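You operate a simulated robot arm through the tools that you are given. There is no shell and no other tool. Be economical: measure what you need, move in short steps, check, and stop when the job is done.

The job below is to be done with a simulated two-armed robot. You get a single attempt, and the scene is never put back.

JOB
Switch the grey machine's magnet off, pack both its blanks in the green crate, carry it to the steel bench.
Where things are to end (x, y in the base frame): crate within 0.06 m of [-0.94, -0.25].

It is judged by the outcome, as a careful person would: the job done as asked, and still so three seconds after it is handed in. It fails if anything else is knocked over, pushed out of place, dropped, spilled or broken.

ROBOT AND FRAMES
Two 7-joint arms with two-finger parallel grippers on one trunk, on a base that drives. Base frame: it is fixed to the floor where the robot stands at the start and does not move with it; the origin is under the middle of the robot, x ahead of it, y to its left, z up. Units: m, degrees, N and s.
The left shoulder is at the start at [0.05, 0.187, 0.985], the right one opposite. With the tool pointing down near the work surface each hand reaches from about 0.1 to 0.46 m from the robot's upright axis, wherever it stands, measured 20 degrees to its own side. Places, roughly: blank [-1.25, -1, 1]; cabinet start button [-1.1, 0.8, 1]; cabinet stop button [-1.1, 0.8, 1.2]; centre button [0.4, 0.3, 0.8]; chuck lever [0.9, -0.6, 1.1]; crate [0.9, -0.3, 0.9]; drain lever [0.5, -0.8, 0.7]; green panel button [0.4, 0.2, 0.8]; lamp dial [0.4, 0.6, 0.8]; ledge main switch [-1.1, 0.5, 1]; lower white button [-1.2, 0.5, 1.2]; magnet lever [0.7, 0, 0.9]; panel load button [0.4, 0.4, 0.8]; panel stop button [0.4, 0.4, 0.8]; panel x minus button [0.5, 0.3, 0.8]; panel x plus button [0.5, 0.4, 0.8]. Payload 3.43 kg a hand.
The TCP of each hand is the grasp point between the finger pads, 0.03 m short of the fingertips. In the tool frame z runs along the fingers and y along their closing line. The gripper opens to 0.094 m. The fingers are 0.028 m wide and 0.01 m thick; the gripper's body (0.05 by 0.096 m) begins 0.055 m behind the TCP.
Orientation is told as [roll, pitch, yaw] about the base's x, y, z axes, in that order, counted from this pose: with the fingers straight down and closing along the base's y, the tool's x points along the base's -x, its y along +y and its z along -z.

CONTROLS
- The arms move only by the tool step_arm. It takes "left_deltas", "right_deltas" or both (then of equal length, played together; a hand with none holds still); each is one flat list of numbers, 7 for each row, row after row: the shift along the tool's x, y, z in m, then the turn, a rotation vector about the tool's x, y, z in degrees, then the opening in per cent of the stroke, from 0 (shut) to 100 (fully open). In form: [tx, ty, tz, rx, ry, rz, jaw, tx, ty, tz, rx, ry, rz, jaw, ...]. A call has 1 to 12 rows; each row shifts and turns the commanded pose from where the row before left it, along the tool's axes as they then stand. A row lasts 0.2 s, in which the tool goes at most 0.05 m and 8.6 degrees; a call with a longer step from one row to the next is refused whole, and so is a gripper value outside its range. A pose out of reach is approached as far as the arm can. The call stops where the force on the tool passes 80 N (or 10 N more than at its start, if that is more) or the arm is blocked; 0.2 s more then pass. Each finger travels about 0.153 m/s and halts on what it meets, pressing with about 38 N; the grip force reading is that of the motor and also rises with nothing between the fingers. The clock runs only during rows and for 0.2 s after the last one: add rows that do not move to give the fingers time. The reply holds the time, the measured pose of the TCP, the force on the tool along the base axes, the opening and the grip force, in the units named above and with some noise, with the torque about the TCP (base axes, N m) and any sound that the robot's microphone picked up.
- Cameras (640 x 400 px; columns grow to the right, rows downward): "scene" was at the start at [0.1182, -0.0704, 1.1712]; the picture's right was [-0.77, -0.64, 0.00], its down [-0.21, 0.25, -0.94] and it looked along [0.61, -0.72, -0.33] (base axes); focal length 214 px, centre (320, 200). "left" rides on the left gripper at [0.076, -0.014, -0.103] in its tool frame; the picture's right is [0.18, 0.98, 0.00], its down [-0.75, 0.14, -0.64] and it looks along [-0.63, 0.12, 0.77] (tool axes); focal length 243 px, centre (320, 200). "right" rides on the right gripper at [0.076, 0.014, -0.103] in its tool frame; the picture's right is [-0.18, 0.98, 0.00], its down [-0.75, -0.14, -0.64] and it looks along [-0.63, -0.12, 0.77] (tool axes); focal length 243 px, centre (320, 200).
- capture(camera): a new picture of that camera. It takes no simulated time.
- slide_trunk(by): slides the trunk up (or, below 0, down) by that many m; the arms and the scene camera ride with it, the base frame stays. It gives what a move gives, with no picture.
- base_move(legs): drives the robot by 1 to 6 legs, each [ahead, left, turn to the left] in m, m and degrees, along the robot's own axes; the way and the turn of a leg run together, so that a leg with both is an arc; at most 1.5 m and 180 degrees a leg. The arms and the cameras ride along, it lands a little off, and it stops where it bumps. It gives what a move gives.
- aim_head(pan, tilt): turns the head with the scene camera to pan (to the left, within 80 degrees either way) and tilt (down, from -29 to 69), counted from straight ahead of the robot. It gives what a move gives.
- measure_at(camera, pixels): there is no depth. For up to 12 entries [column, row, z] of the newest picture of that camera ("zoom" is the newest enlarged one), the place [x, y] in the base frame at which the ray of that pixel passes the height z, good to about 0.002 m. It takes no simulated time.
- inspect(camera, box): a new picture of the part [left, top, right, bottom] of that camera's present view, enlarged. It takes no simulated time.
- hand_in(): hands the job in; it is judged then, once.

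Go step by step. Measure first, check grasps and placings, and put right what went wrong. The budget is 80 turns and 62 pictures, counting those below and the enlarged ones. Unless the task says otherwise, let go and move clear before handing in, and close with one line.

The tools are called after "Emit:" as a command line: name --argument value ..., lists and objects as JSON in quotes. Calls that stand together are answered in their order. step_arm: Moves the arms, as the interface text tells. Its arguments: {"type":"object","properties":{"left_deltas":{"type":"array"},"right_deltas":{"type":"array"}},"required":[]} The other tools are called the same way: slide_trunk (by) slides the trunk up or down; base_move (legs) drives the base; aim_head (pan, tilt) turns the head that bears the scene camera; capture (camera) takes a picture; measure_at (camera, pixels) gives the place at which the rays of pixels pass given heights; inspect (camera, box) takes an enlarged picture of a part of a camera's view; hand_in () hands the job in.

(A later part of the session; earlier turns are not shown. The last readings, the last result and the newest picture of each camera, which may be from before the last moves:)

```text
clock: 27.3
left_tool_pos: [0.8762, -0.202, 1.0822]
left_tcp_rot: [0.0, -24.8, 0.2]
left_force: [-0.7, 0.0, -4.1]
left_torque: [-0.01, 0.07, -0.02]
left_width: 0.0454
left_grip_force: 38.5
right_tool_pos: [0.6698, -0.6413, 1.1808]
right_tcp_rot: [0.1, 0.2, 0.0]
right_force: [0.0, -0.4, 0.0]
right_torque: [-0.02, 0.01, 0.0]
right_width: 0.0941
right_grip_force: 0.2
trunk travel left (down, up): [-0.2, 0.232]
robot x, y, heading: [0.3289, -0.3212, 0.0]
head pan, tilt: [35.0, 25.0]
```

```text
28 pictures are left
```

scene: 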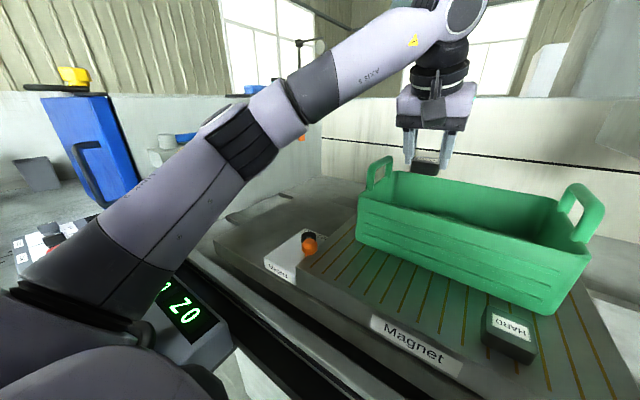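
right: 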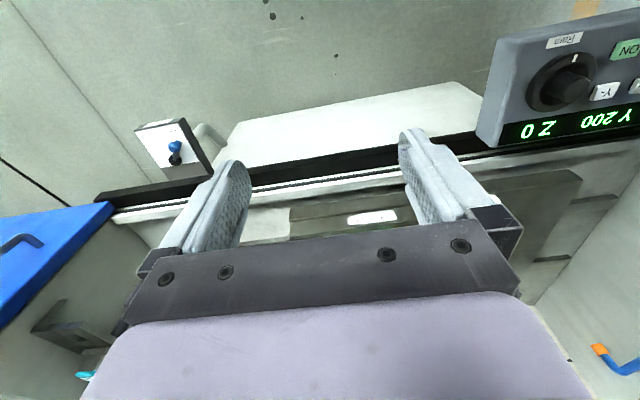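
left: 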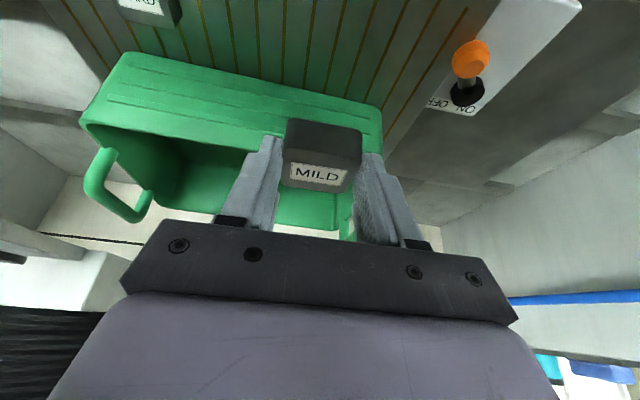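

Blank is over the crate. Lower it in and look before release.

Emit:
step_arm --left_deltas '[0.0135, 0, 0.029, 0, 0, 0, 0, 0.0135, 0, 0.029, 0, 0, 0, 0, 0.0135, 0, 0.029, 0, 0, 0, 0, 0.0085, 0, 0.018, 0, 0, 0, 0, 0.004, 0, 0.009, 0, 0, 0, 0]'

Emit:
inspect --camera "scene" --box '[320, 60, 620, 340]'

```text
clock: 28.5
left_tool_pos: [0.8765, -0.2038, 0.9521]
left_tcp_rot: [0.0, -24.8, 0.3]
left_force: [0.9, -0.4, -3.4]
left_torque: [0.02, 0.07, -0.01]
left_width: 0.0455
left_grip_force: 37.8
right_tool_pos: [0.6686, -0.6395, 1.1823]
right_tcp_rot: [-0.1, 0.2, 0.0]
right_force: [-0.6, 0.1, -0.1]
right_torque: [0.01, -0.03, 0.03]
right_width: 0.0938
right_grip_force: 0.0
trunk travel left (down, up): [-0.2, 0.232]
robot x, y, heading: [0.3292, -0.3182, -0.2]
head pan, tilt: [35.0, 25.0]
```

```text
1.43 times, centred on (470, 200) of scene
```

zoom: 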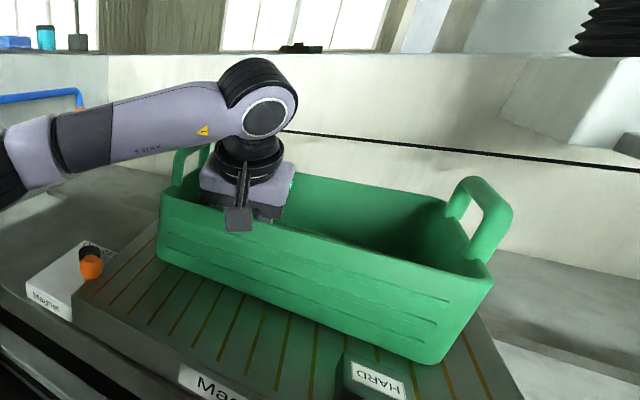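

No touch yet; lower 9 mm more in small rows and read the force.

Emit:
step_arm --left_deltas '[0.0013, 0, 0.0027, 0, 0, 0, 0, 0.0013, 0, 0.0027, 0, 0, 0, 0, 0.0008, 0, 0.0018, 0, 0, 0, 0]'

```text
clock: 29.3
left_tool_pos: [0.8751, -0.2026, 0.9481]
left_tcp_rot: [-0.1, -25.2, 0.3]
left_force: [-0.6, -0.6, 7.7]
left_torque: [0.23, 0.15, 0.03]
left_width: 0.0455
left_grip_force: 37.5
right_tool_pos: [0.6664, -0.6402, 1.1826]
right_tcp_rot: [0.1, 0.1, -0.1]
right_force: [-0.4, -1.3, 0.1]
right_torque: [0.0, 0.02, -0.01]
right_width: 0.0938
right_grip_force: 0.0
trunk travel left (down, up): [-0.2, 0.232]
robot x, y, heading: [0.3307, -0.3201, 0.2]
head pan, tilt: [35.0, 25.0]
```

Contact felt (+11 N): the blank is on the floor. Release, rise and retract.

Emit:
step_arm --left_deltas '[0, 0, 0, 0, 0, 0, 70, 0, 0, 0, 0, 0, 0, 70, -0.0138, 0, -0.0295, 0, 0, 0, 70, -0.0138, 0, -0.0295, 0, 0, 0, 70, -0.0138, 0, -0.0295, 0, 0, 0, 70, -0.0138, 0, -0.0295, 0, 0, 0, 70]'

Emit:
capture --camera "left"

```text
clock: 30.7
left_tool_pos: [0.8791, -0.2006, 1.0748]
left_tcp_rot: [0.0, -24.9, 0.3]
left_force: [0.2, 0.2, -0.5]
left_torque: [0.03, 0.01, -0.03]
left_width: 0.0657
left_grip_force: 0.0
right_tool_pos: [0.6689, -0.6394, 1.1824]
right_tcp_rot: [0.0, 0.2, -0.1]
right_force: [-0.8, -0.2, -0.6]
right_torque: [0.02, 0.03, 0.03]
right_width: 0.0943
right_grip_force: 0.1
trunk travel left (down, up): [-0.2, 0.232]
robot x, y, heading: [0.3294, -0.3175, 0.0]
head pan, tilt: [35.0, 25.0]
```

```text
26 pictures are left
```

left: 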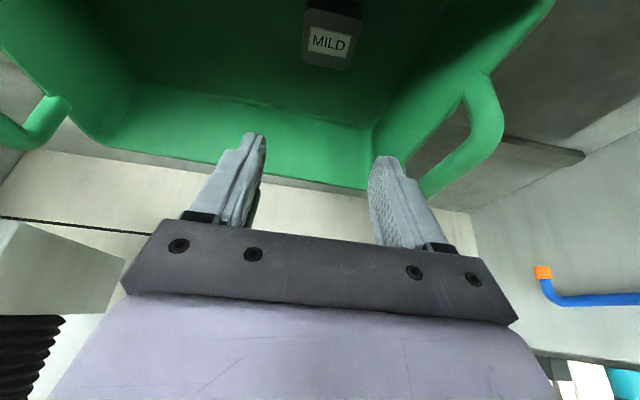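

MILD lies in the crate. Retract the left hand and bring the right over HARD at 25° pitch.

Emit:
step_arm --left_deltas '[0.0385, 0, -0.018, 0, 0, 0, 70, 0.0385, 0, -0.018, 0, 0, 0, 70, 0.0385, 0.03, -0.018, 0, 0, 0, 70, 0.0385, 0.03, -0.018, 0, 0, 0, 70, 0, 0.03, 0, 0, 0, 0, 70, 0, 0, 0, 0, 0, 0, 70, 0, 0, 0, 0, 0, 0, 70]' --right_deltas '[0, 0.0417, 0, 0, -8.33, 0, 85, 0, 0.0417, 0, 0, -8.33, 0, 85, 0, 0.0417, 0, 0, -8.33, 0, 85, 0, 0.0417, 0, 0, 0, 0, 85, 0, 0.0417, 0, 0, 0, 0, 85, 0, 0.0417, 0, 0, 0, 0, 85, 0, 0.0417, 0, 0, 0, 0, 85]'

Emit:
capture --camera "right"

```text
refused: row 3 steps farther than a row can; nothing moved
```

```text
25 pictures are left
```

right: 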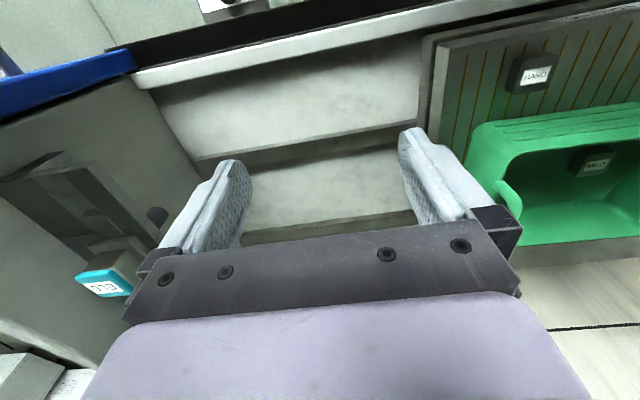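

Row 3 was too long a step; I split the retract and repeat.

Emit:
step_arm --left_deltas '[0.0385, 0, -0.018, 0, 0, 0, 70, 0.0385, 0, -0.018, 0, 0, 0, 70, 0.0385, 0, -0.018, 0, 0, 0, 70, 0.0385, 0, -0.018, 0, 0, 0, 70, 0, 0.03, 0, 0, 0, 0, 70, 0, 0.03, 0, 0, 0, 0, 70, 0, 0.03, 0, 0, 0, 0, 70]' --right_deltas '[0, 0.0417, 0, 0, -8.33, 0, 85, 0, 0.0417, 0, 0, -8.33, 0, 85, 0, 0.0417, 0, 0, -8.33, 0, 85, 0, 0.0417, 0, 0, 0, 0, 85, 0, 0.0417, 0, 0, 0, 0, 85, 0, 0.0417, 0, 0, 0, 0, 85, 0, 0.0417, 0, 0, 0, 0, 85]'

```text
clock: 32.3
left_tool_pos: [0.7061, -0.115, 1.0763]
left_tcp_rot: [0.0, -24.8, 0.3]
left_force: [0.8, 1.2, -0.9]
left_torque: [-0.01, -0.01, 0.0]
left_width: 0.0661
left_grip_force: 0.0
right_tool_pos: [0.6527, -0.4664, 1.1665]
right_tcp_rot: [0.1, -24.9, 0.1]
right_force: [0.2, -0.1, -0.5]
right_torque: [-0.03, -0.01, -0.01]
right_width: 0.0797
right_grip_force: 0.0
right hand out of reach, approached as far as the arm can: row 4, 5, 6, 7
trunk travel left (down, up): [-0.2, 0.232]
robot x, y, heading: [0.3284, -0.3183, 0.2]
head pan, tilt: [35.0, 25.0]
```

The right hand is limited towards the middle (stops at y≈−0.466). I'll instead back off 4 cm, turn the robot 20° right, and use the proven left hand for HARD.

Emit:
base_move --legs '[[-0.04, 0, 0], [0, 0, -20]]'

Emit:
aim_head --pan 30 --tilt 42

Emit:
capture --camera "scene"

```text
clock: 34.2
left_tool_pos: [0.7121, -0.259, 1.0758]
left_tcp_rot: [-0.1, -24.9, -19.9]
left_force: [-1.1, 0.7, -0.1]
left_torque: [0.01, -0.01, 0.05]
left_width: 0.066
left_grip_force: 0.1
right_tool_pos: [0.5403, -0.568, 1.1653]
right_tcp_rot: [-0.1, -24.8, -20.2]
right_force: [0.7, 1.1, -0.3]
right_torque: [-0.01, -0.02, -0.03]
right_width: 0.0797
right_grip_force: 0.0
trunk travel left (down, up): [-0.2, 0.232]
robot x, y, heading: [0.2868, -0.3236, -20.3]
head pan, tilt: [35.0, 25.0]
```

```text
clock: 35.0
left_tool_pos: [0.711, -0.2579, 1.0762]
left_tcp_rot: [0.1, -24.7, -19.9]
left_force: [-0.3, 0.3, 0.6]
left_torque: [-0.02, -0.04, 0.01]
left_width: 0.0659
left_grip_force: 0.0
right_tool_pos: [0.541, -0.5677, 1.1652]
right_tcp_rot: [-0.1, -24.9, -20.2]
right_force: [0.3, -0.3, -0.2]
right_torque: [-0.01, -0.03, 0.03]
right_width: 0.0798
right_grip_force: 0.1
trunk travel left (down, up): [-0.2, 0.232]
robot x, y, heading: [0.2908, -0.3193, -20.1]
head pan, tilt: [30.0, 42.0]
```

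```text
24 pictures are left
```

scene: 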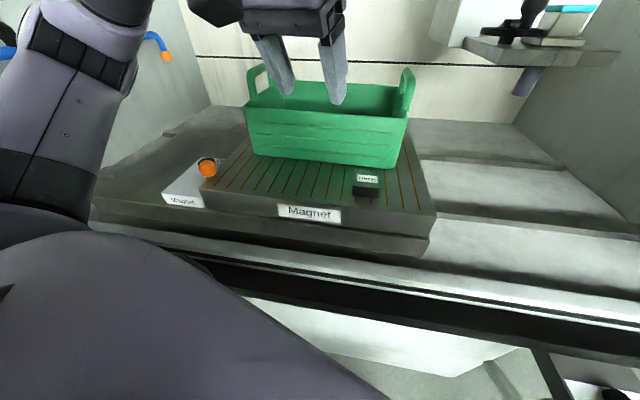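

Turned cleanly. I square the left hand to the machine again and move it over HARD.

Emit:
step_arm --left_deltas '[0, 0, 0, -2.82, 0, -6.04, 85, 0, 0, 0, -2.82, 0, -6.04, 85, 0, 0, 0, -2.82, 0, -6.04, 85, 0, -0.0445, 0, 0, 0, 0, 85, 0, -0.0445, 0, 0, 0, 0, 85, 0.0204, 0, 0.039, 0, 0, 0, 85, 0.0204, 0, 0.039, 0, 0, 0, 85]'

Emit:
capture --camera "left"

```text
clock: 36.6
left_tool_pos: [0.7089, -0.3495, 0.9848]
left_tcp_rot: [0.1, -24.9, 0.0]
left_force: [-0.1, -0.1, 0.6]
left_torque: [-0.03, 0.0, -0.03]
left_width: 0.0797
left_grip_force: 0.2
right_tool_pos: [0.5415, -0.5683, 1.1657]
right_tcp_rot: [0.0, -24.8, -20.2]
right_force: [-0.3, -0.6, 0.2]
right_torque: [0.03, -0.01, 0.01]
right_width: 0.0798
right_grip_force: 0.0
trunk travel left (down, up): [-0.2, 0.232]
robot x, y, heading: [0.2904, -0.3161, -20.2]
head pan, tilt: [30.0, 42.0]
```

```text
23 pictures are left
```

left: 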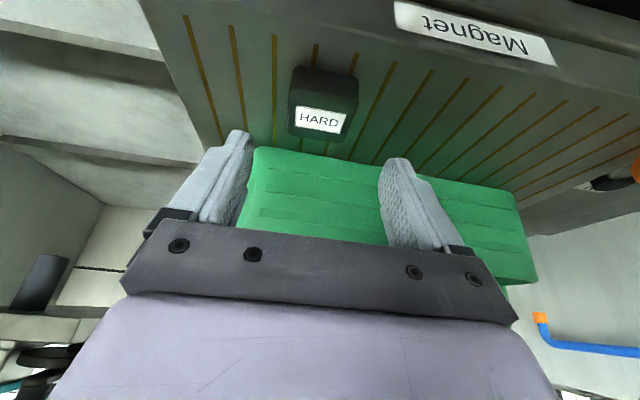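

HARD is centred. Descend, grip, and lift as before.

Emit:
step_arm --left_deltas '[0.0102, 0.001, 0.0196, 0, 0, 0, 85, 0.0102, 0.001, 0.0196, 0, 0, 0, 85, 0, 0, 0, 0, 0, 0, 85, 0, 0, 0, 0, 0, 0, 0, 0, 0, 0, 0, 0, 0, 0, 0, 0, 0, 0, 0, 0, 0, -0.0085, 0, -0.0181, 0, 0, 0, 0, -0.0169, 0, -0.0363, 0, 0, 0, 0, -0.0169, 0, -0.0363, 0, 0, 0, 0, -0.0169, 0, -0.0363, 0, 0, 0, 0]'

Emit:
capture --camera "left"

```text
clock: 38.9
left_tool_pos: [0.7076, -0.3437, 1.0837]
left_tcp_rot: [0.1, -24.8, 0.0]
left_force: [-0.1, -0.6, -4.6]
left_torque: [0.03, 0.04, 0.01]
left_width: 0.0453
left_grip_force: 37.8
right_tool_pos: [0.5414, -0.5674, 1.1659]
right_tcp_rot: [0.0, -24.9, -20.2]
right_force: [-1.5, -0.3, -0.3]
right_torque: [0.01, -0.01, 0.03]
right_width: 0.0797
right_grip_force: 0.0
trunk travel left (down, up): [-0.2, 0.232]
robot x, y, heading: [0.2878, -0.3128, -20.1]
head pan, tilt: [30.0, 42.0]
```

```text
22 pictures are left
```

left: 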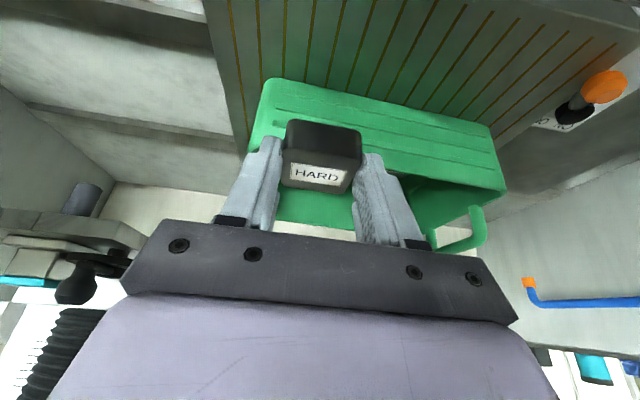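

Held. Carry over the crate and lower beside MILD.

Emit:
step_arm --left_deltas '[-0.038, 0.006, 0.0178, 0, 0, 0, 0, -0.038, 0.006, 0.0178, 0, 0, 0, 0, -0.038, 0.006, 0.0178, 0, 0, 0, 0, -0.038, 0.006, 0.0178, 0, 0, 0, 0, 0.0135, 0, 0.029, 0, 0, 0, 0, 0.0135, 0, 0.029, 0, 0, 0, 0, 0.0135, 0, 0.029, 0, 0, 0, 0, 0.0095, 0, 0.02, 0, 0, 0, 0, 0.0045, 0, 0.0095, 0, 0, 0, 0, 0.0013, 0, 0.0027, 0, 0, 0, 0, 0.0013, 0, 0.0027, 0, 0, 0, 0]'

```text
clock: 41.2
left_tool_pos: [0.8742, -0.3195, 0.9469]
left_tcp_rot: [0.1, -24.8, 0.0]
left_force: [-0.5, 0.2, -3.2]
left_torque: [-0.03, 0.02, 0.02]
left_width: 0.0456
left_grip_force: 38.0
right_tool_pos: [0.5409, -0.5675, 1.1646]
right_tcp_rot: [0.0, -24.8, -20.3]
right_force: [0.3, -0.9, -0.1]
right_torque: [-0.01, -0.02, -0.03]
right_width: 0.08
right_grip_force: 0.0
trunk travel left (down, up): [-0.2, 0.232]
robot x, y, heading: [0.2894, -0.3178, -20.1]
head pan, tilt: [30.0, 42.0]
```

Nearly touching; one or two more 3 mm rows.

Emit:
step_arm --left_deltas '[0.0013, 0, 0.0027, 0, 0, 0, 0, 0.0008, 0, 0.0018, 0, 0, 0, 0]'

```text
clock: 41.9
left_tool_pos: [0.8749, -0.3193, 0.9493]
left_tcp_rot: [-0.1, -25.3, 0.3]
left_force: [3.6, 4.5, 22.2]
left_torque: [0.37, 0.06, -0.04]
left_width: 0.0457
left_grip_force: 38.1
right_tool_pos: [0.5394, -0.5668, 1.1661]
right_tcp_rot: [-0.1, -24.9, -20.3]
right_force: [0.4, 0.0, 0.6]
right_torque: [0.03, 0.02, -0.02]
right_width: 0.08
right_grip_force: 0.2
trunk travel left (down, up): [-0.2, 0.232]
robot x, y, heading: [0.2867, -0.3159, -20.2]
head pan, tilt: [30.0, 42.0]
```

Firm contact on the floor. Release, rise, retract.

Emit:
step_arm --left_deltas '[0, 0, 0, 0, 0, 0, 70, 0, 0, 0, 0, 0, 0, 70, -0.0138, 0, -0.0295, 0, 0, 0, 70, -0.0138, 0, -0.0295, 0, 0, 0, 70, -0.0138, 0, -0.0295, 0, 0, 0, 70, -0.0138, 0, -0.0295, 0, 0, 0, 70, -0.0138, 0, -0.0295, 0, 0, 0, 70, 0.0385, 0, -0.018, 0, 0, 0, 70, 0.0385, 0, -0.018, 0, 0, 0, 70, 0.0385, 0, -0.018, 0, 0, 0, 70, 0.0385, 0, -0.018, 0, 0, 0, 70]'

Emit:
capture --camera "scene"

Emit:
aim_head --pan -80 --tilt 20

Emit:
capture --camera "scene"

```text
clock: 44.2
left_tool_pos: [0.7035, -0.3189, 1.1051]
left_tcp_rot: [0.1, -24.8, 0.1]
left_force: [0.1, 0.1, -0.1]
left_torque: [-0.04, -0.01, 0.02]
left_width: 0.0657
left_grip_force: 0.0
right_tool_pos: [0.54, -0.5682, 1.165]
right_tcp_rot: [0.0, -24.9, -20.2]
right_force: [-0.1, 0.0, 0.1]
right_torque: [-0.02, -0.02, 0.02]
right_width: 0.0798
right_grip_force: 0.0
trunk travel left (down, up): [-0.2, 0.232]
robot x, y, heading: [0.2873, -0.3168, -20.2]
head pan, tilt: [30.0, 42.0]
```

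```text
21 pictures are left
```

scene: 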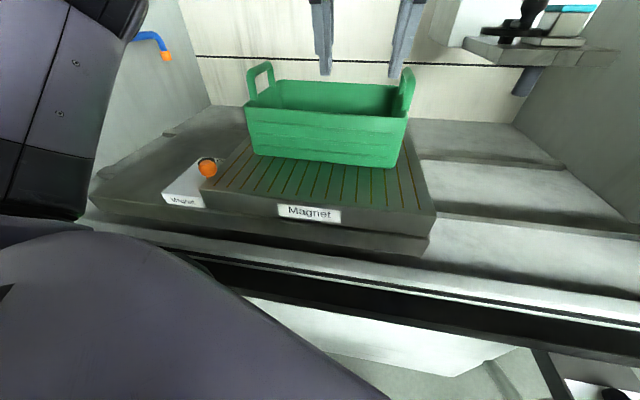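

```text
clock: 46.1
left_tool_pos: [0.7049, -0.3195, 1.1046]
left_tcp_rot: [0.1, -24.9, 0.1]
left_force: [-0.9, 0.4, 0.8]
left_torque: [-0.01, -0.03, 0.01]
left_width: 0.0659
left_grip_force: 0.1
right_tool_pos: [0.5402, -0.5678, 1.1654]
right_tcp_rot: [-0.1, -24.8, -20.3]
right_force: [0.3, 1.0, -0.4]
right_torque: [0.01, 0.01, -0.03]
right_width: 0.0801
right_grip_force: 0.0
trunk travel left (down, up): [-0.2, 0.232]
robot x, y, heading: [0.2861, -0.316, -20.2]
head pan, tilt: [-80.0, 20.0]
```

```text
20 pictures are left
```

scene: 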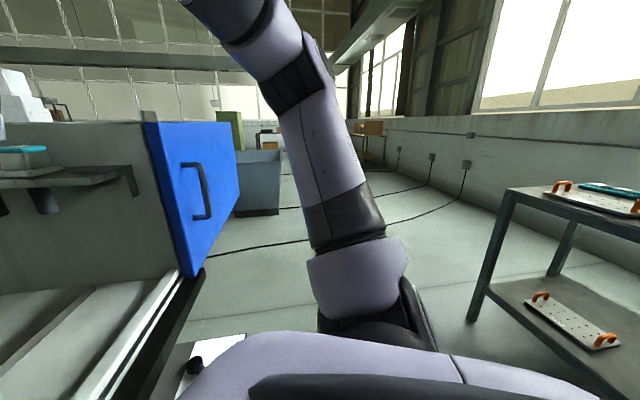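

Both blanks are in the crate and the chuck is empty. Turn back square, shift a little left to y≈−0.265, and close in for a two-handed lift.

Emit:
base_move --legs '[[0, 0, 20.2], [0, 0.05, 0], [0.04, 0, 0]]'

Emit:
aim_head --pan 0 --tilt 40

Emit:
capture --camera "scene"

```text
clock: 48.8
left_tool_pos: [0.719, -0.1239, 1.1042]
left_tcp_rot: [0.1, -24.8, 20.5]
left_force: [0.0, 0.7, -1.0]
left_torque: [-0.01, 0.03, 0.02]
left_width: 0.0659
left_grip_force: 0.0
right_tool_pos: [0.6519, -0.4154, 1.1649]
right_tcp_rot: [0.0, -24.9, 0.3]
right_force: [0.3, 0.1, -0.2]
right_torque: [-0.02, 0.02, -0.03]
right_width: 0.0799
right_grip_force: 0.0
trunk travel left (down, up): [-0.2, 0.232]
robot x, y, heading: [0.3276, -0.2648, 0.2]
head pan, tilt: [-80.0, 20.0]
```

```text
clock: 50.4
left_tool_pos: [0.718, -0.1241, 1.1049]
left_tcp_rot: [0.1, -24.8, 20.6]
left_force: [0.5, 0.4, -0.6]
left_torque: [0.03, -0.01, -0.01]
left_width: 0.0661
left_grip_force: 0.1
right_tool_pos: [0.6513, -0.4151, 1.165]
right_tcp_rot: [0.0, -24.8, 0.3]
right_force: [-0.3, 0.2, 0.8]
right_torque: [0.02, 0.03, 0.0]
right_width: 0.0797
right_grip_force: 0.0
trunk travel left (down, up): [-0.2, 0.232]
robot x, y, heading: [0.3277, -0.2677, 0.2]
head pan, tilt: [0.0, 40.0]
```

```text
19 pictures are left
```

scene: 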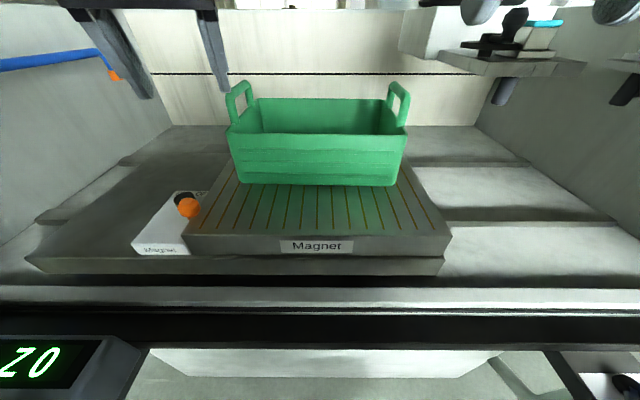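

Crate is centred ahead. Zoom to place the handles.

Emit:
inspect --camera "scene" --box '[200, 65, 440, 215]'

```text
2.67 times, centred on (320, 140) of scene
```

zoom: 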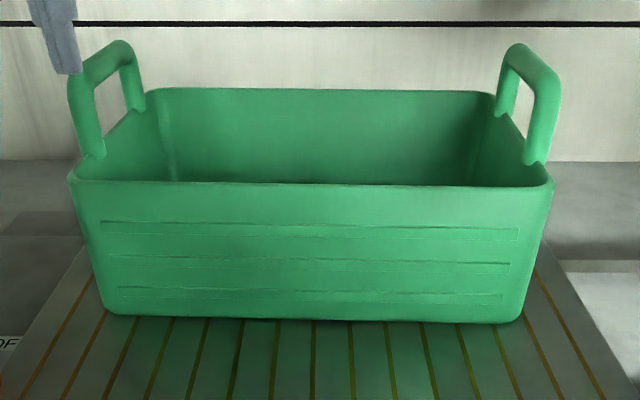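

Emit:
measure_at --camera "zoom" --pixels '[[92, 150, 1.0], [135, 107, 1.0], [535, 158, 1.0], [503, 113, 1.0], [82, 75, 1.06], [122, 43, 1.06], [545, 70, 1.06], [518, 45, 1.06], [102, 58, 1.05], [532, 58, 1.05], [74, 180, 1.0], [550, 186, 1.0]]'

```text
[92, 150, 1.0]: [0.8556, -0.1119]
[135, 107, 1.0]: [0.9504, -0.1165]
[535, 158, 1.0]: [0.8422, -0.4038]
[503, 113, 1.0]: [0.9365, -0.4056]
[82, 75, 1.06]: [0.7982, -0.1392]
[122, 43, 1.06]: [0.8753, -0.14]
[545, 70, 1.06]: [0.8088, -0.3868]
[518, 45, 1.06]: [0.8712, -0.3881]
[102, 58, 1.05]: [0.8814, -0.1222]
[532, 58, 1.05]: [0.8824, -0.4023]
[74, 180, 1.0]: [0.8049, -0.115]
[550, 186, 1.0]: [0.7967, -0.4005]
```

Handles: bars run x 0.855–0.94 at y≈−0.114 and −0.404, top z≈1.047. Bring both hands above them, squared, at 25° pitch.

Emit:
step_arm --left_deltas '[0, 0, 0, 2.9, 0, 6.22, 70, 0, 0, 0, 2.9, 0, 6.22, 70, 0, 0, 0, 2.9, 0, 6.22, 70, -0.0375, 0.0025, 0.0183, 0, 0, 0, 70, -0.0375, 0.0025, 0.0183, 0, 0, 0, 70, -0.0375, 0.0025, 0.0183, 0, 0, 0, 70, -0.0375, 0.0025, 0.0183, 0, 0, 0, 70]' --right_deltas '[0, 0, 0, 0, 0, 0, 70, 0, 0, 0, 0, 0, 0, 70, -0.0369, 0.0022, 0.0316, 0, 0, 0, 70, -0.0369, 0.0022, 0.0316, 0, 0, 0, 70, -0.0369, 0.0022, 0.0316, 0, 0, 0, 70, -0.0369, 0.0022, 0.0316, 0, 0, 0, 70, -0.0369, 0.0022, 0.0316, 0, 0, 0, 70]'

Emit:
capture --camera "right"

Emit:
capture --camera "left"

```text
clock: 52.0
left_tool_pos: [0.8855, -0.1131, 1.1009]
left_tcp_rot: [0.1, -24.9, -0.1]
left_force: [0.6, 0.6, -0.3]
left_torque: [-0.01, 0.02, -0.04]
left_width: 0.0658
left_grip_force: 0.0
right_tool_pos: [0.8107, -0.4565, 1.112]
right_tcp_rot: [0.1, -24.9, 0.2]
right_force: [-0.3, -0.4, 0.3]
right_torque: [-0.02, 0.01, 0.01]
right_width: 0.0659
right_grip_force: 0.1
right hand out of reach, approached as far as the arm can: row 3, 4, 5, 6, 7
trunk travel left (down, up): [-0.2, 0.232]
robot x, y, heading: [0.3253, -0.2721, 0.4]
head pan, tilt: [0.0, 40.0]
```

```text
17 pictures are left
```

right: 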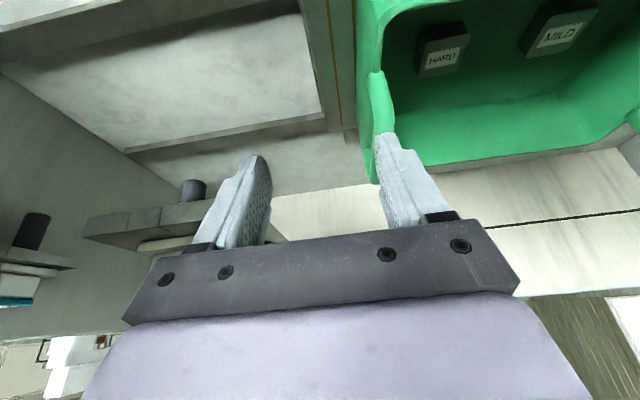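

```text
16 pictures are left
```

left: 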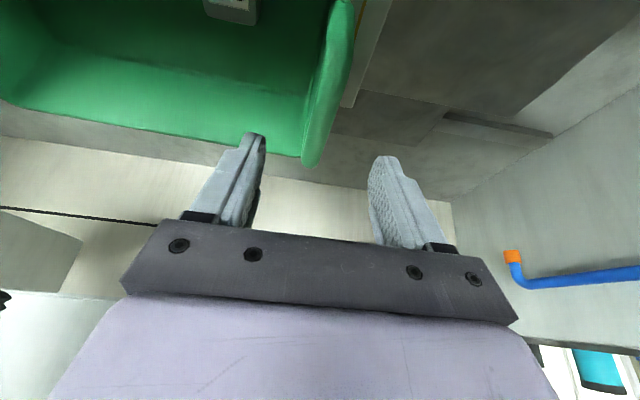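

Left is well placed over its handle. The right lags, possibly because its commanded pose is already farther in than reachable from the earlier attempt; I test with a small outward/back step.

Emit:
step_arm --right_deltas '[0.027, -0.03, -0.0127, 0, 0, 0, 70, 0, 0, 0, 0, 0, 0, 70]'

```text
clock: 52.5
left_tool_pos: [0.8838, -0.1135, 1.0998]
left_tcp_rot: [0.0, -24.7, 0.0]
left_force: [0.0, 0.0, -0.2]
left_torque: [0.04, 0.0, 0.0]
left_width: 0.066
left_grip_force: 0.0
right_tool_pos: [0.7796, -0.4875, 1.1124]
right_tcp_rot: [0.0, -24.8, 0.3]
right_force: [0.3, 0.2, -0.1]
right_torque: [-0.01, -0.04, 0.02]
right_width: 0.0657
right_grip_force: 0.0
trunk travel left (down, up): [-0.2, 0.232]
robot x, y, heading: [0.3265, -0.2685, 0.2]
head pan, tilt: [0.0, 40.0]
```

The commanded pose is the measured one, so the limit is real for that posture. I try another route: right hand back to vertical, drawn back, then inward.

Emit:
step_arm --right_deltas '[0.04, 0, -0.02, 0, 8.3, 0, 70, 0.04, 0, -0.02, 0, 8.3, 0, 70, 0.04, 0, -0.02, 0, 8.3, 0, 70, 0, 0.045, 0, 0, 0, 0, 70, 0, 0.045, 0, 0, 0, 0, 70, 0, 0.045, 0, 0, 0, 0, 70]'

Emit:
aim_head --pan -35 --tilt 25

Emit:
capture --camera "scene"

```text
clock: 54.0
left_tool_pos: [0.8844, -0.1134, 1.1004]
left_tcp_rot: [0.0, -24.8, -0.1]
left_force: [-0.1, -0.3, 0.3]
left_torque: [0.04, -0.01, -0.01]
left_width: 0.0657
left_grip_force: 0.2
right_tool_pos: [0.63, -0.4169, 1.1179]
right_tcp_rot: [0.5, 0.0, -0.1]
right_force: [0.4, 0.2, 0.2]
right_torque: [0.03, -0.02, -0.01]
right_width: 0.066
right_grip_force: 0.1
right hand out of reach, approached as far as the arm can: row 5, 6
trunk travel left (down, up): [-0.2, 0.232]
robot x, y, heading: [0.3245, -0.2719, 0.4]
head pan, tilt: [0.0, 40.0]
```

```text
clock: 55.0
left_tool_pos: [0.8843, -0.1138, 1.1008]
left_tcp_rot: [-0.1, -24.9, 0.1]
left_force: [0.6, -1.0, -0.1]
left_torque: [-0.02, 0.01, 0.03]
left_width: 0.0659
left_grip_force: 0.1
right_tool_pos: [0.6297, -0.4163, 1.1179]
right_tcp_rot: [0.2, -0.1, 0.0]
right_force: [-0.2, 0.2, 0.4]
right_torque: [-0.01, 0.0, 0.0]
right_width: 0.066
right_grip_force: 0.1
trunk travel left (down, up): [-0.2, 0.232]
robot x, y, heading: [0.3307, -0.2694, 0.2]
head pan, tilt: [-35.0, 25.0]
```

```text
15 pictures are left
```

scene: 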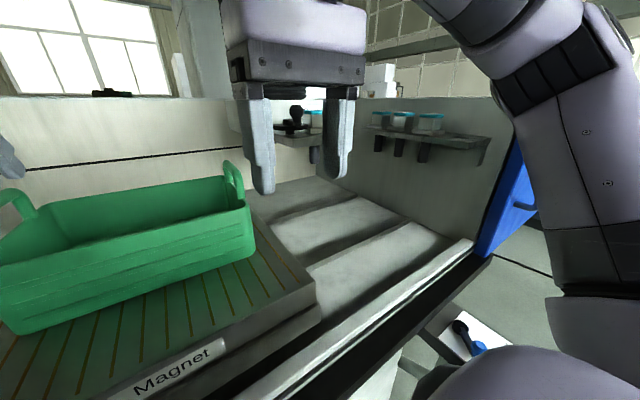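

The right arm's elbow is far out; probably a wrist limit tied to hand yaw. I test yawing the hand +16° and moving inward.

Emit:
step_arm --right_deltas '[0, 0, 0, 0, 0, -8, 70, 0, 0, 0, 0, 0, -8, 70, 0, 0.045, 0, 0, 0, 0, 70, 0, 0.045, 0, 0, 0, 0, 70]'

```text
clock: 56.0
left_tool_pos: [0.8833, -0.1137, 1.1014]
left_tcp_rot: [-0.1, -24.8, 0.1]
left_force: [1.0, 0.6, 0.3]
left_torque: [0.0, 0.03, 0.03]
left_width: 0.0659
left_grip_force: 0.1
right_tool_pos: [0.6154, -0.4142, 1.1198]
right_tcp_rot: [0.1, -0.1, 16.3]
right_force: [-0.6, 0.1, 0.2]
right_torque: [-0.01, 0.02, 0.01]
right_width: 0.0659
right_grip_force: 0.0
right hand out of reach, approached as far as the arm can: row 2, 3, 4
trunk travel left (down, up): [-0.2, 0.232]
robot x, y, heading: [0.3273, -0.2681, 0.2]
head pan, tilt: [-35.0, 25.0]
```

Yaw + made it worse, so try yaw − (to −16°) and inward.

Emit:
step_arm --right_deltas '[0, 0, 0, 0, 0, 8, 70, 0, 0, 0, 0, 0, 8, 70, 0, 0, 0, 0, 0, 8, 70, 0, 0, 0, 0, 0, 8, 70, 0, 0.045, 0, 0, 0, 0, 70, 0, 0.045, 0, 0, 0, 0, 70]'

```text
clock: 57.4
left_tool_pos: [0.8853, -0.1129, 1.1007]
left_tcp_rot: [0.0, -24.9, 0.0]
left_force: [-0.4, 0.7, 0.7]
left_torque: [0.02, 0.01, 0.01]
left_width: 0.0659
left_grip_force: 0.1
right_tool_pos: [0.6144, -0.4127, 1.1199]
right_tcp_rot: [0.0, 0.1, -15.8]
right_force: [-0.6, 0.2, -0.4]
right_torque: [0.0, 0.01, 0.05]
right_width: 0.0658
right_grip_force: 0.0
right hand out of reach, approached as far as the arm can: row 5, 6
trunk travel left (down, up): [-0.2, 0.232]
robot x, y, heading: [0.3282, -0.2683, 0.3]
head pan, tilt: [-35.0, 25.0]
```

The limit is a shoulder one: the right hand must stay further to its own side. Turning the robot ~9° left gives it that room. Lift the left hand, back off 3 cm, and turn.

Emit:
step_arm --left_deltas '[-0.0212, 0, -0.045, 0, 0, 0, 70]'

Emit:
base_move --legs '[[-0.03, 0, 0], [0, 0, 9]]'

```text
clock: 57.8
left_tool_pos: [0.8837, -0.1158, 1.1501]
left_tcp_rot: [0.1, -24.7, -0.1]
left_force: [0.6, 1.3, 0.0]
left_torque: [-0.03, 0.0, 0.03]
left_width: 0.0659
left_grip_force: 0.1
right_tool_pos: [0.6143, -0.4124, 1.1183]
right_tcp_rot: [0.1, 0.1, -15.8]
right_force: [0.2, 0.2, -1.1]
right_torque: [0.03, 0.0, 0.0]
right_width: 0.0657
right_grip_force: 0.0
trunk travel left (down, up): [-0.2, 0.232]
robot x, y, heading: [0.3312, -0.2686, 0.2]
head pan, tilt: [-35.0, 25.0]
```

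```text
clock: 59.2
left_tool_pos: [0.824, -0.0284, 1.1509]
left_tcp_rot: [-0.1, -24.8, 9.3]
left_force: [-0.2, 0.0, -0.2]
left_torque: [-0.04, 0.0, 0.0]
left_width: 0.066
left_grip_force: 0.0
right_tool_pos: [0.6051, -0.3648, 1.1193]
right_tcp_rot: [0.0, 0.0, -6.5]
right_force: [0.1, -0.2, 0.4]
right_torque: [0.01, 0.0, 0.0]
right_width: 0.0659
right_grip_force: 0.1
trunk travel left (down, up): [-0.2, 0.232]
robot x, y, heading: [0.3022, -0.2702, 9.4]
head pan, tilt: [-35.0, 25.0]
```

Now bring both hands, squared at 30° pitch, above the handles again.

Emit:
step_arm --left_deltas '[0, 0, 0, 1.97, 0, 4.2, 70, 0, 0, 0, 1.97, 0, 4.2, 70, 0, 0, 0, 0, -5, 0, 70, -0.0125, -0.0287, 0.0191, 0, 0, 0, 70, -0.0125, -0.0287, 0.0191, 0, 0, 0, 70, -0.0125, -0.0287, 0.0191, 0, 0, 0, 70, 0, 0, 0, 0, 0, 0, 70, 0, 0, 0, 0, 0, 0, 70, 0, 0, 0, 0, 0, 0, 70, 0, 0, 0, 0, 0, 0, 70, 0, 0, 0, 0, 0, 0, 70]' --right_deltas '[0, 0, 0, 0, 0, -6.5, 70, 0, 0, 0, 0, -7.5, 0, 70, 0, 0, 0, 0, -7.5, 0, 70, 0, 0, 0, 0, -7.5, 0, 70, 0, 0, 0, 0, -7.5, 0, 70, -0.0401, -0.0065, 0.0239, 0, 0, 0, 70, -0.0401, -0.0065, 0.0239, 0, 0, 0, 70, -0.0401, -0.0065, 0.0239, 0, 0, 0, 70, -0.0401, -0.0065, 0.0239, 0, 0, 0, 70, -0.0401, -0.0065, 0.0239, 0, 0, 0, 70, -0.0401, -0.0065, 0.0239, 0, 0, 0, 70]'

```text
clock: 61.6
left_tool_pos: [0.8826, -0.114, 1.119]
left_tcp_rot: [-0.2, -29.8, -0.1]
left_force: [0.6, -0.3, -0.2]
left_torque: [-0.03, -0.01, 0.03]
left_width: 0.0658
left_grip_force: 0.0
right_tool_pos: [0.8676, -0.4163, 1.097]
right_tcp_rot: [-0.1, -30.0, -0.1]
right_force: [0.1, 0.2, 1.0]
right_torque: [-0.01, 0.0, 0.02]
right_width: 0.066
right_grip_force: 0.0
right hand out of reach, approached as far as the arm can: row 10, 11
trunk travel left (down, up): [-0.2, 0.232]
robot x, y, heading: [0.2967, -0.2673, 9.5]
head pan, tilt: [-35.0, 25.0]
```

Nearly there; the right is 12 mm short in y. Turn 4° more left and correct both hands.

Emit:
base_move --legs '[[0, 0, 4]]'

Emit:
step_arm --left_deltas '[0, 0, 0, 2, 0, 3.46, 70, -0.0126, -0.04, 0.0073, 0, 0, 0, 70]' --right_deltas '[0, 0, 0, 2, 0, 3.46, 70, -0.0119, -0.028, -0.0047, 0, 0, 0, 70]'

Emit:
capture --camera "right"

Emit:
capture --camera "left"

```text
clock: 62.5
left_tool_pos: [0.8693, -0.0741, 1.1182]
left_tcp_rot: [-0.1, -29.7, 3.7]
left_force: [-0.1, -0.6, -0.1]
left_torque: [0.01, 0.01, -0.02]
left_width: 0.0657
left_grip_force: 0.1
right_tool_pos: [0.8763, -0.3767, 1.0964]
right_tcp_rot: [0.0, -29.9, 3.8]
right_force: [0.1, 0.1, 0.7]
right_torque: [0.04, 0.02, 0.02]
right_width: 0.0657
right_grip_force: 0.1
trunk travel left (down, up): [-0.2, 0.232]
robot x, y, heading: [0.2991, -0.2722, 13.4]
head pan, tilt: [-35.0, 25.0]
```

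```text
clock: 63.1
left_tool_pos: [0.8797, -0.1143, 1.1143]
left_tcp_rot: [0.0, -29.8, -0.2]
left_force: [-0.1, 0.1, 0.1]
left_torque: [-0.04, 0.04, -0.01]
left_width: 0.0659
left_grip_force: 0.0
left hand out of reach, approached as far as the arm can: row 2
right_tool_pos: [0.8846, -0.4068, 1.106]
right_tcp_rot: [0.2, -29.9, -0.4]
right_force: [0.0, 0.2, 0.0]
right_torque: [0.02, 0.01, -0.01]
right_width: 0.0659
right_grip_force: 0.0
trunk travel left (down, up): [-0.2, 0.232]
robot x, y, heading: [0.2995, -0.2679, 13.5]
head pan, tilt: [-35.0, 25.0]
```

```text
14 pictures are left
```

right: 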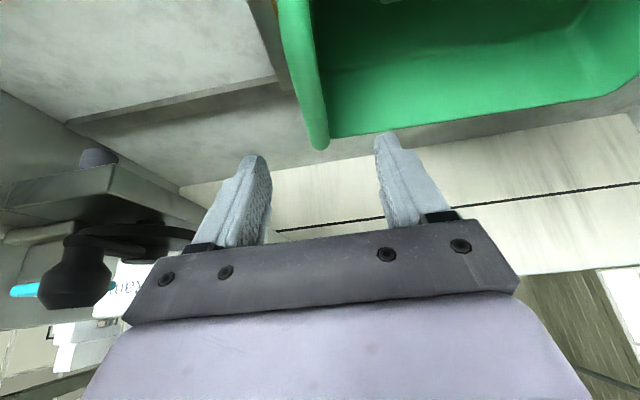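

```text
13 pictures are left
```

left: 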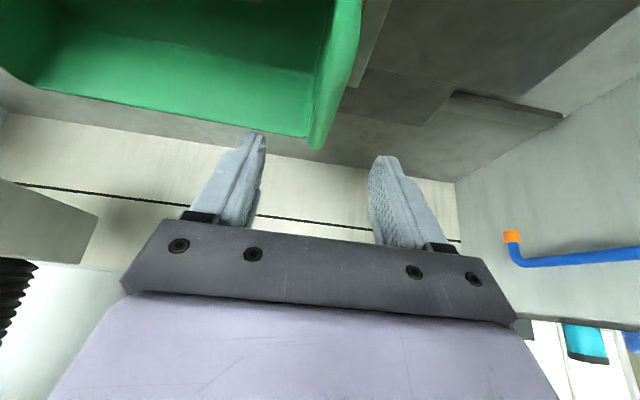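

Both handles lie between the fingers. Check their positions from the hand cameras at z=1.045.

Emit:
measure_at --camera "right" --pixels '[[318, 145, 1.045], [318, 145, 1.03], [302, 40, 1.045], [322, 80, 1.045]]'

Emit:
measure_at --camera "left" --pixels '[[318, 145, 1.045], [318, 145, 1.03], [350, 20, 1.045], [335, 80, 1.045]]'

```text
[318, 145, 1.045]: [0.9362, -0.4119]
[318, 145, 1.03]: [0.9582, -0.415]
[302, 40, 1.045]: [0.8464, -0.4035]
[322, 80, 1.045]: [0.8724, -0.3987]
```

```text
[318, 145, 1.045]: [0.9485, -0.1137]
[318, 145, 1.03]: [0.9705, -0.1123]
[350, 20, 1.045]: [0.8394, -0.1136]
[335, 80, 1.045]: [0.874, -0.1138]
```

Aligned. Descend ~7 cm onto both handles and close together.

Emit:
step_arm --left_deltas '[0.0185, 0, 0.032, 0, 0, 0, 70, 0.0185, 0, 0.032, 0, 0, 0, 70, 0, 0, 0, 0, 0, 0, 70, 0, 0, 0, 0, 0, 0, 30, 0, 0, 0, 0, 0, 0, 0, 0, 0, 0, 0, 0, 0, 0, 0, 0, 0, 0, 0, 0, 0]' --right_deltas '[0.0165, 0, 0.0286, 0, 0, 0, 70, 0.0165, 0, 0.0286, 0, 0, 0, 70, 0, 0, 0, 0, 0, 0, 70, 0, 0, 0, 0, 0, 0, 30, 0, 0, 0, 0, 0, 0, 0, 0, 0, 0, 0, 0, 0, 0, 0, 0, 0, 0, 0, 0, 0]'

Emit:
capture --camera "left"

Emit:
capture --camera "right"

```text
clock: 64.7
left_tool_pos: [0.8797, -0.1131, 1.0397]
left_tcp_rot: [0.1, -29.7, -0.1]
left_force: [-4.7, 22.7, 0.2]
left_torque: [-0.01, -0.39, -0.51]
left_width: 0.0198
left_grip_force: 38.0
right_tool_pos: [0.8838, -0.4068, 1.0376]
right_tcp_rot: [-0.1, -29.9, -0.5]
right_force: [2.8, -23.8, -0.3]
right_torque: [0.16, -0.03, -0.97]
right_width: 0.0201
right_grip_force: 38.3
trunk travel left (down, up): [-0.2, 0.232]
robot x, y, heading: [0.3004, -0.2666, 13.4]
head pan, tilt: [-35.0, 25.0]
```

```text
12 pictures are left
```

left: 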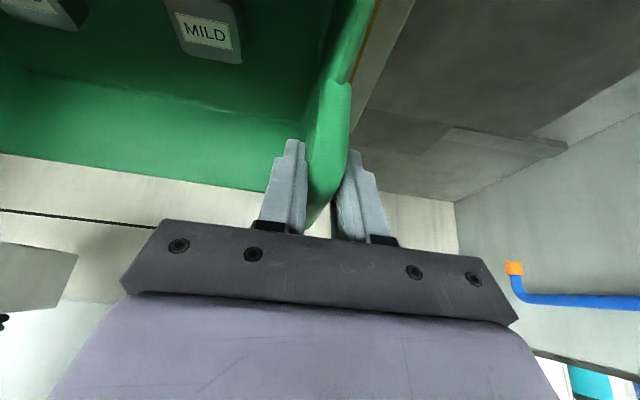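

```text
11 pictures are left
```

right: 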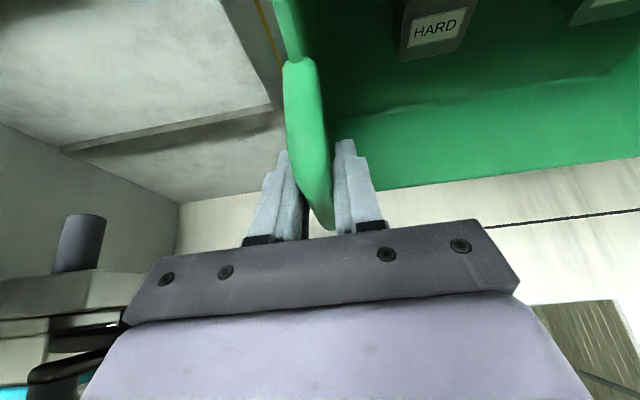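

Both handles held (0.020 m). Relax the 23 N inward squeeze by spreading the hands 2 mm, then lift with the trunk.

Emit:
step_arm --left_deltas '[0, 0.002, 0, 0, 0, 0, 0, 0, 0, 0, 0, 0, 0, 0]' --right_deltas '[0, -0.002, 0, 0, 0, 0, 0, 0, 0, 0, 0, 0, 0, 0]'

Emit:
slide_trunk --by 0.05

Emit:
aim_head --pan -10 --tilt 40

Emit:
capture --camera "scene"

```text
clock: 65.3
left_tool_pos: [0.8786, -0.1132, 1.0405]
left_tcp_rot: [-0.1, -29.8, -0.3]
left_force: [-1.6, 14.5, 1.3]
left_torque: [0.02, 0.64, -0.25]
left_width: 0.0197
left_grip_force: 38.0
right_tool_pos: [0.8828, -0.408, 1.0358]
right_tcp_rot: [-0.1, -29.8, -0.2]
right_force: [3.4, -13.9, 0.9]
right_torque: [0.01, -0.52, -0.88]
right_width: 0.0203
right_grip_force: 38.5
trunk travel left (down, up): [-0.2, 0.232]
robot x, y, heading: [0.2943, -0.2685, 13.3]
head pan, tilt: [-35.0, 25.0]
```

```text
clock: 66.2
left_tool_pos: [0.8809, -0.1129, 1.0893]
left_tcp_rot: [-0.1, -29.7, -0.3]
left_force: [-3.9, 9.6, -6.8]
left_torque: [-0.01, -0.41, -0.23]
left_width: 0.02
left_grip_force: 37.7
right_tool_pos: [0.884, -0.4069, 1.0876]
right_tcp_rot: [0.0, -29.7, -0.3]
right_force: [3.0, -8.8, -7.9]
right_torque: [0.07, 0.7, -0.98]
right_width: 0.0202
right_grip_force: 37.7
trunk travel left (down, up): [-0.25, 0.182]
robot x, y, heading: [0.2979, -0.2671, 13.4]
head pan, tilt: [-35.0, 25.0]
```

```text
clock: 67.1
left_tool_pos: [0.8792, -0.1126, 1.0896]
left_tcp_rot: [-0.1, -29.6, -0.3]
left_force: [-3.3, 6.4, -7.1]
left_torque: [-0.01, -0.02, -0.17]
left_width: 0.0198
left_grip_force: 38.1
right_tool_pos: [0.8844, -0.4081, 1.0873]
right_tcp_rot: [-0.2, -29.8, -0.2]
right_force: [4.0, -5.8, -7.1]
right_torque: [0.03, 0.29, -0.98]
right_width: 0.0206
right_grip_force: 38.3
trunk travel left (down, up): [-0.25, 0.182]
robot x, y, heading: [0.3038, -0.2693, 13.3]
head pan, tilt: [-10.0, 40.0]
```

```text
10 pictures are left
```

scene: 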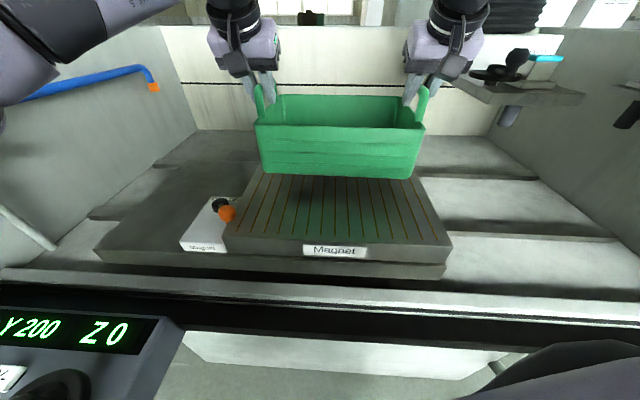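

Lifted level, ~7 N per hand. Back straight out along world −x by 0.38 m, holding the crate.

Emit:
base_move --legs '[[-0.37, 0.088, 0]]'

Emit:
aim_head --pan -80 --tilt 25

Emit:
capture --camera "scene"

```text
clock: 69.5
left_tool_pos: [0.4974, -0.1127, 1.0894]
left_tcp_rot: [-0.1, -29.7, 0.0]
left_force: [-4.4, 1.0, -7.4]
left_torque: [0.0, 0.19, -0.1]
left_width: 0.0196
left_grip_force: 38.2
right_tool_pos: [0.5029, -0.4071, 1.0877]
right_tcp_rot: [-0.1, -29.9, 0.1]
right_force: [3.1, -0.8, -6.5]
right_torque: [0.03, 0.06, -1.0]
right_width: 0.02
right_grip_force: 37.8
trunk travel left (down, up): [-0.25, 0.182]
robot x, y, heading: [-0.087, -0.2733, 13.6]
head pan, tilt: [-10.0, 40.0]
```

```text
clock: 70.9
left_tool_pos: [0.4972, -0.1125, 1.0898]
left_tcp_rot: [-0.1, -29.6, 0.1]
left_force: [-2.9, -1.4, -8.5]
left_torque: [-0.01, 0.19, -0.05]
left_width: 0.0198
left_grip_force: 38.1
right_tool_pos: [0.5034, -0.4089, 1.0878]
right_tcp_rot: [0.1, -29.9, 0.2]
right_force: [3.5, 0.7, -6.9]
right_torque: [-0.01, 0.03, -0.97]
right_width: 0.0204
right_grip_force: 39.0
trunk travel left (down, up): [-0.25, 0.182]
robot x, y, heading: [-0.0831, -0.273, 13.8]
head pan, tilt: [-80.0, 25.0]
```

```text
9 pictures are left
```

scene: 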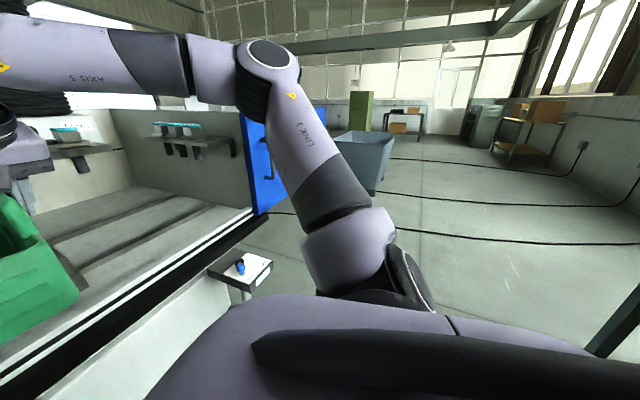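

Right side is clear; the steel bench's front edge seems to be at x≈−0.6. Raise the trunk 0.1 m for clearance and turn right in two parts, looking at the bench in between.

Emit:
slide_trunk --by 0.1

Emit:
base_move --legs '[[0, 0, -100]]'

Emit:
aim_head --pan -75 --tilt 30

Emit:
capture --camera "scene"

```text
clock: 72.3
left_tool_pos: [0.4982, -0.1132, 1.189]
left_tcp_rot: [-0.1, -29.8, 0.0]
left_force: [-3.2, -2.6, -7.4]
left_torque: [0.03, 0.18, 0.0]
left_width: 0.0198
left_grip_force: 37.6
right_tool_pos: [0.5042, -0.4086, 1.1877]
right_tcp_rot: [-0.1, -29.8, 0.0]
right_force: [3.5, 1.6, -7.7]
right_torque: [0.03, 0.04, -0.94]
right_width: 0.0204
right_grip_force: 38.4
trunk travel left (down, up): [-0.35, 0.082]
robot x, y, heading: [-0.0828, -0.2671, 13.6]
head pan, tilt: [-80.0, 25.0]
```

```text
clock: 76.9
left_tool_pos: [-0.0331, -0.8718, 1.189]
left_tcp_rot: [-0.1, -29.6, -100.3]
left_force: [-0.7, 3.7, -7.6]
left_torque: [0.19, -0.04, 0.02]
left_width: 0.0199
left_grip_force: 38.7
right_tool_pos: [-0.3228, -0.8245, 1.187]
right_tcp_rot: [0.0, -29.8, -100.3]
right_force: [1.7, -4.1, -7.3]
right_torque: [0.03, -0.02, -0.92]
right_width: 0.02
right_grip_force: 37.9
trunk travel left (down, up): [-0.35, 0.082]
robot x, y, heading: [-0.0829, -0.2725, -86.3]
head pan, tilt: [-80.0, 25.0]
```

```text
clock: 77.6
left_tool_pos: [-0.0319, -0.872, 1.1893]
left_tcp_rot: [-0.1, -29.6, -100.4]
left_force: [0.8, 5.3, -7.3]
left_torque: [0.06, -0.01, -0.08]
left_width: 0.0196
left_grip_force: 37.9
right_tool_pos: [-0.3237, -0.8254, 1.1867]
right_tcp_rot: [0.1, -29.7, -100.3]
right_force: [0.6, -4.0, -7.9]
right_torque: [0.25, -0.05, -1.05]
right_width: 0.0202
right_grip_force: 38.1
trunk travel left (down, up): [-0.35, 0.082]
robot x, y, heading: [-0.0813, -0.2703, -86.6]
head pan, tilt: [-75.0, 30.0]
```

```text
8 pictures are left
```

scene: 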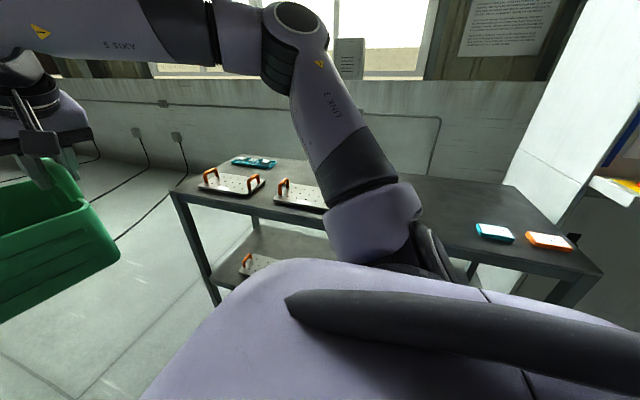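

The bench is visible: near edge from (170,190) to (603,270), plates at left, two small items (495,232) and (548,240) at right. Measure.

Emit:
measure_at --camera "scene" --pixels '[[170, 190, 0.9], [170, 190, 0.8], [603, 270, 0.9], [603, 270, 0.8], [478, 228, 0.9], [513, 243, 0.9], [525, 243, 0.9], [575, 252, 0.9], [325, 212, 0.9], [222, 158, 0.9], [510, 186, 0.9], [440, 250, 0.9]]'

```text
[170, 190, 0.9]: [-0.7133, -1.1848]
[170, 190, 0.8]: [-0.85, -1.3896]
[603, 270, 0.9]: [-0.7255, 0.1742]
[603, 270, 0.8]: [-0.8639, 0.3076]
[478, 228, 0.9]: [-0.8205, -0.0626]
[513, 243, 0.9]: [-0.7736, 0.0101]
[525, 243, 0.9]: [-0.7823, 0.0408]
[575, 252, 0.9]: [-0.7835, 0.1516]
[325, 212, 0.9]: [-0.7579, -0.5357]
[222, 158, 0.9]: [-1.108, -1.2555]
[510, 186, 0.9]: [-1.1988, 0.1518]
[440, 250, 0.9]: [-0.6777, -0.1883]
```

Taking bench top ≈0.9: edge at x≈−0.72, depth to −1.2, so the target is mid-depth, with a small item from y≥−0.065. Turn the rest so the crate faces the bench squarely, then look.

Emit:
base_move --legs '[[0, 0, -79.7]]'

Emit:
aim_head --pan -14 --tilt 28

Emit:
capture --camera "scene"

```text
clock: 81.5
left_tool_pos: [-0.6715, -0.4, 1.1888]
left_tcp_rot: [-0.2, -29.7, 177.0]
left_force: [2.6, 1.2, -7.5]
left_torque: [-0.03, -0.17, 0.01]
left_width: 0.0198
left_grip_force: 37.7
right_tool_pos: [-0.663, -0.1052, 1.1874]
right_tcp_rot: [-0.1, -29.8, 177.1]
right_force: [-3.2, -1.5, -7.2]
right_torque: [-0.07, -0.09, -0.92]
right_width: 0.0204
right_grip_force: 38.0
trunk travel left (down, up): [-0.35, 0.082]
robot x, y, heading: [-0.0841, -0.2694, -169.3]
head pan, tilt: [-75.0, 30.0]
```

```text
clock: 82.8
left_tool_pos: [-0.6733, -0.3995, 1.1898]
left_tcp_rot: [-0.1, -29.6, 176.9]
left_force: [3.1, 1.1, -8.5]
left_torque: [-0.04, -0.13, -0.07]
left_width: 0.0199
left_grip_force: 37.8
right_tool_pos: [-0.6624, -0.1059, 1.1876]
right_tcp_rot: [0.1, -29.8, 177.1]
right_force: [-4.0, -2.4, -6.6]
right_torque: [-0.06, -0.17, -0.95]
right_width: 0.0205
right_grip_force: 38.0
trunk travel left (down, up): [-0.35, 0.082]
robot x, y, heading: [-0.0888, -0.2735, -169.4]
head pan, tilt: [-14.0, 28.0]
```

```text
7 pictures are left
```

scene: 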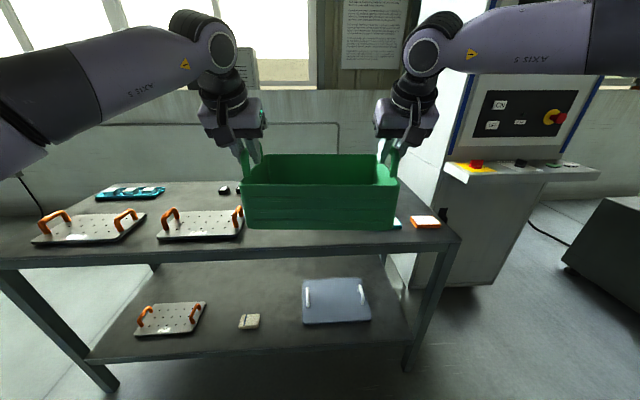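

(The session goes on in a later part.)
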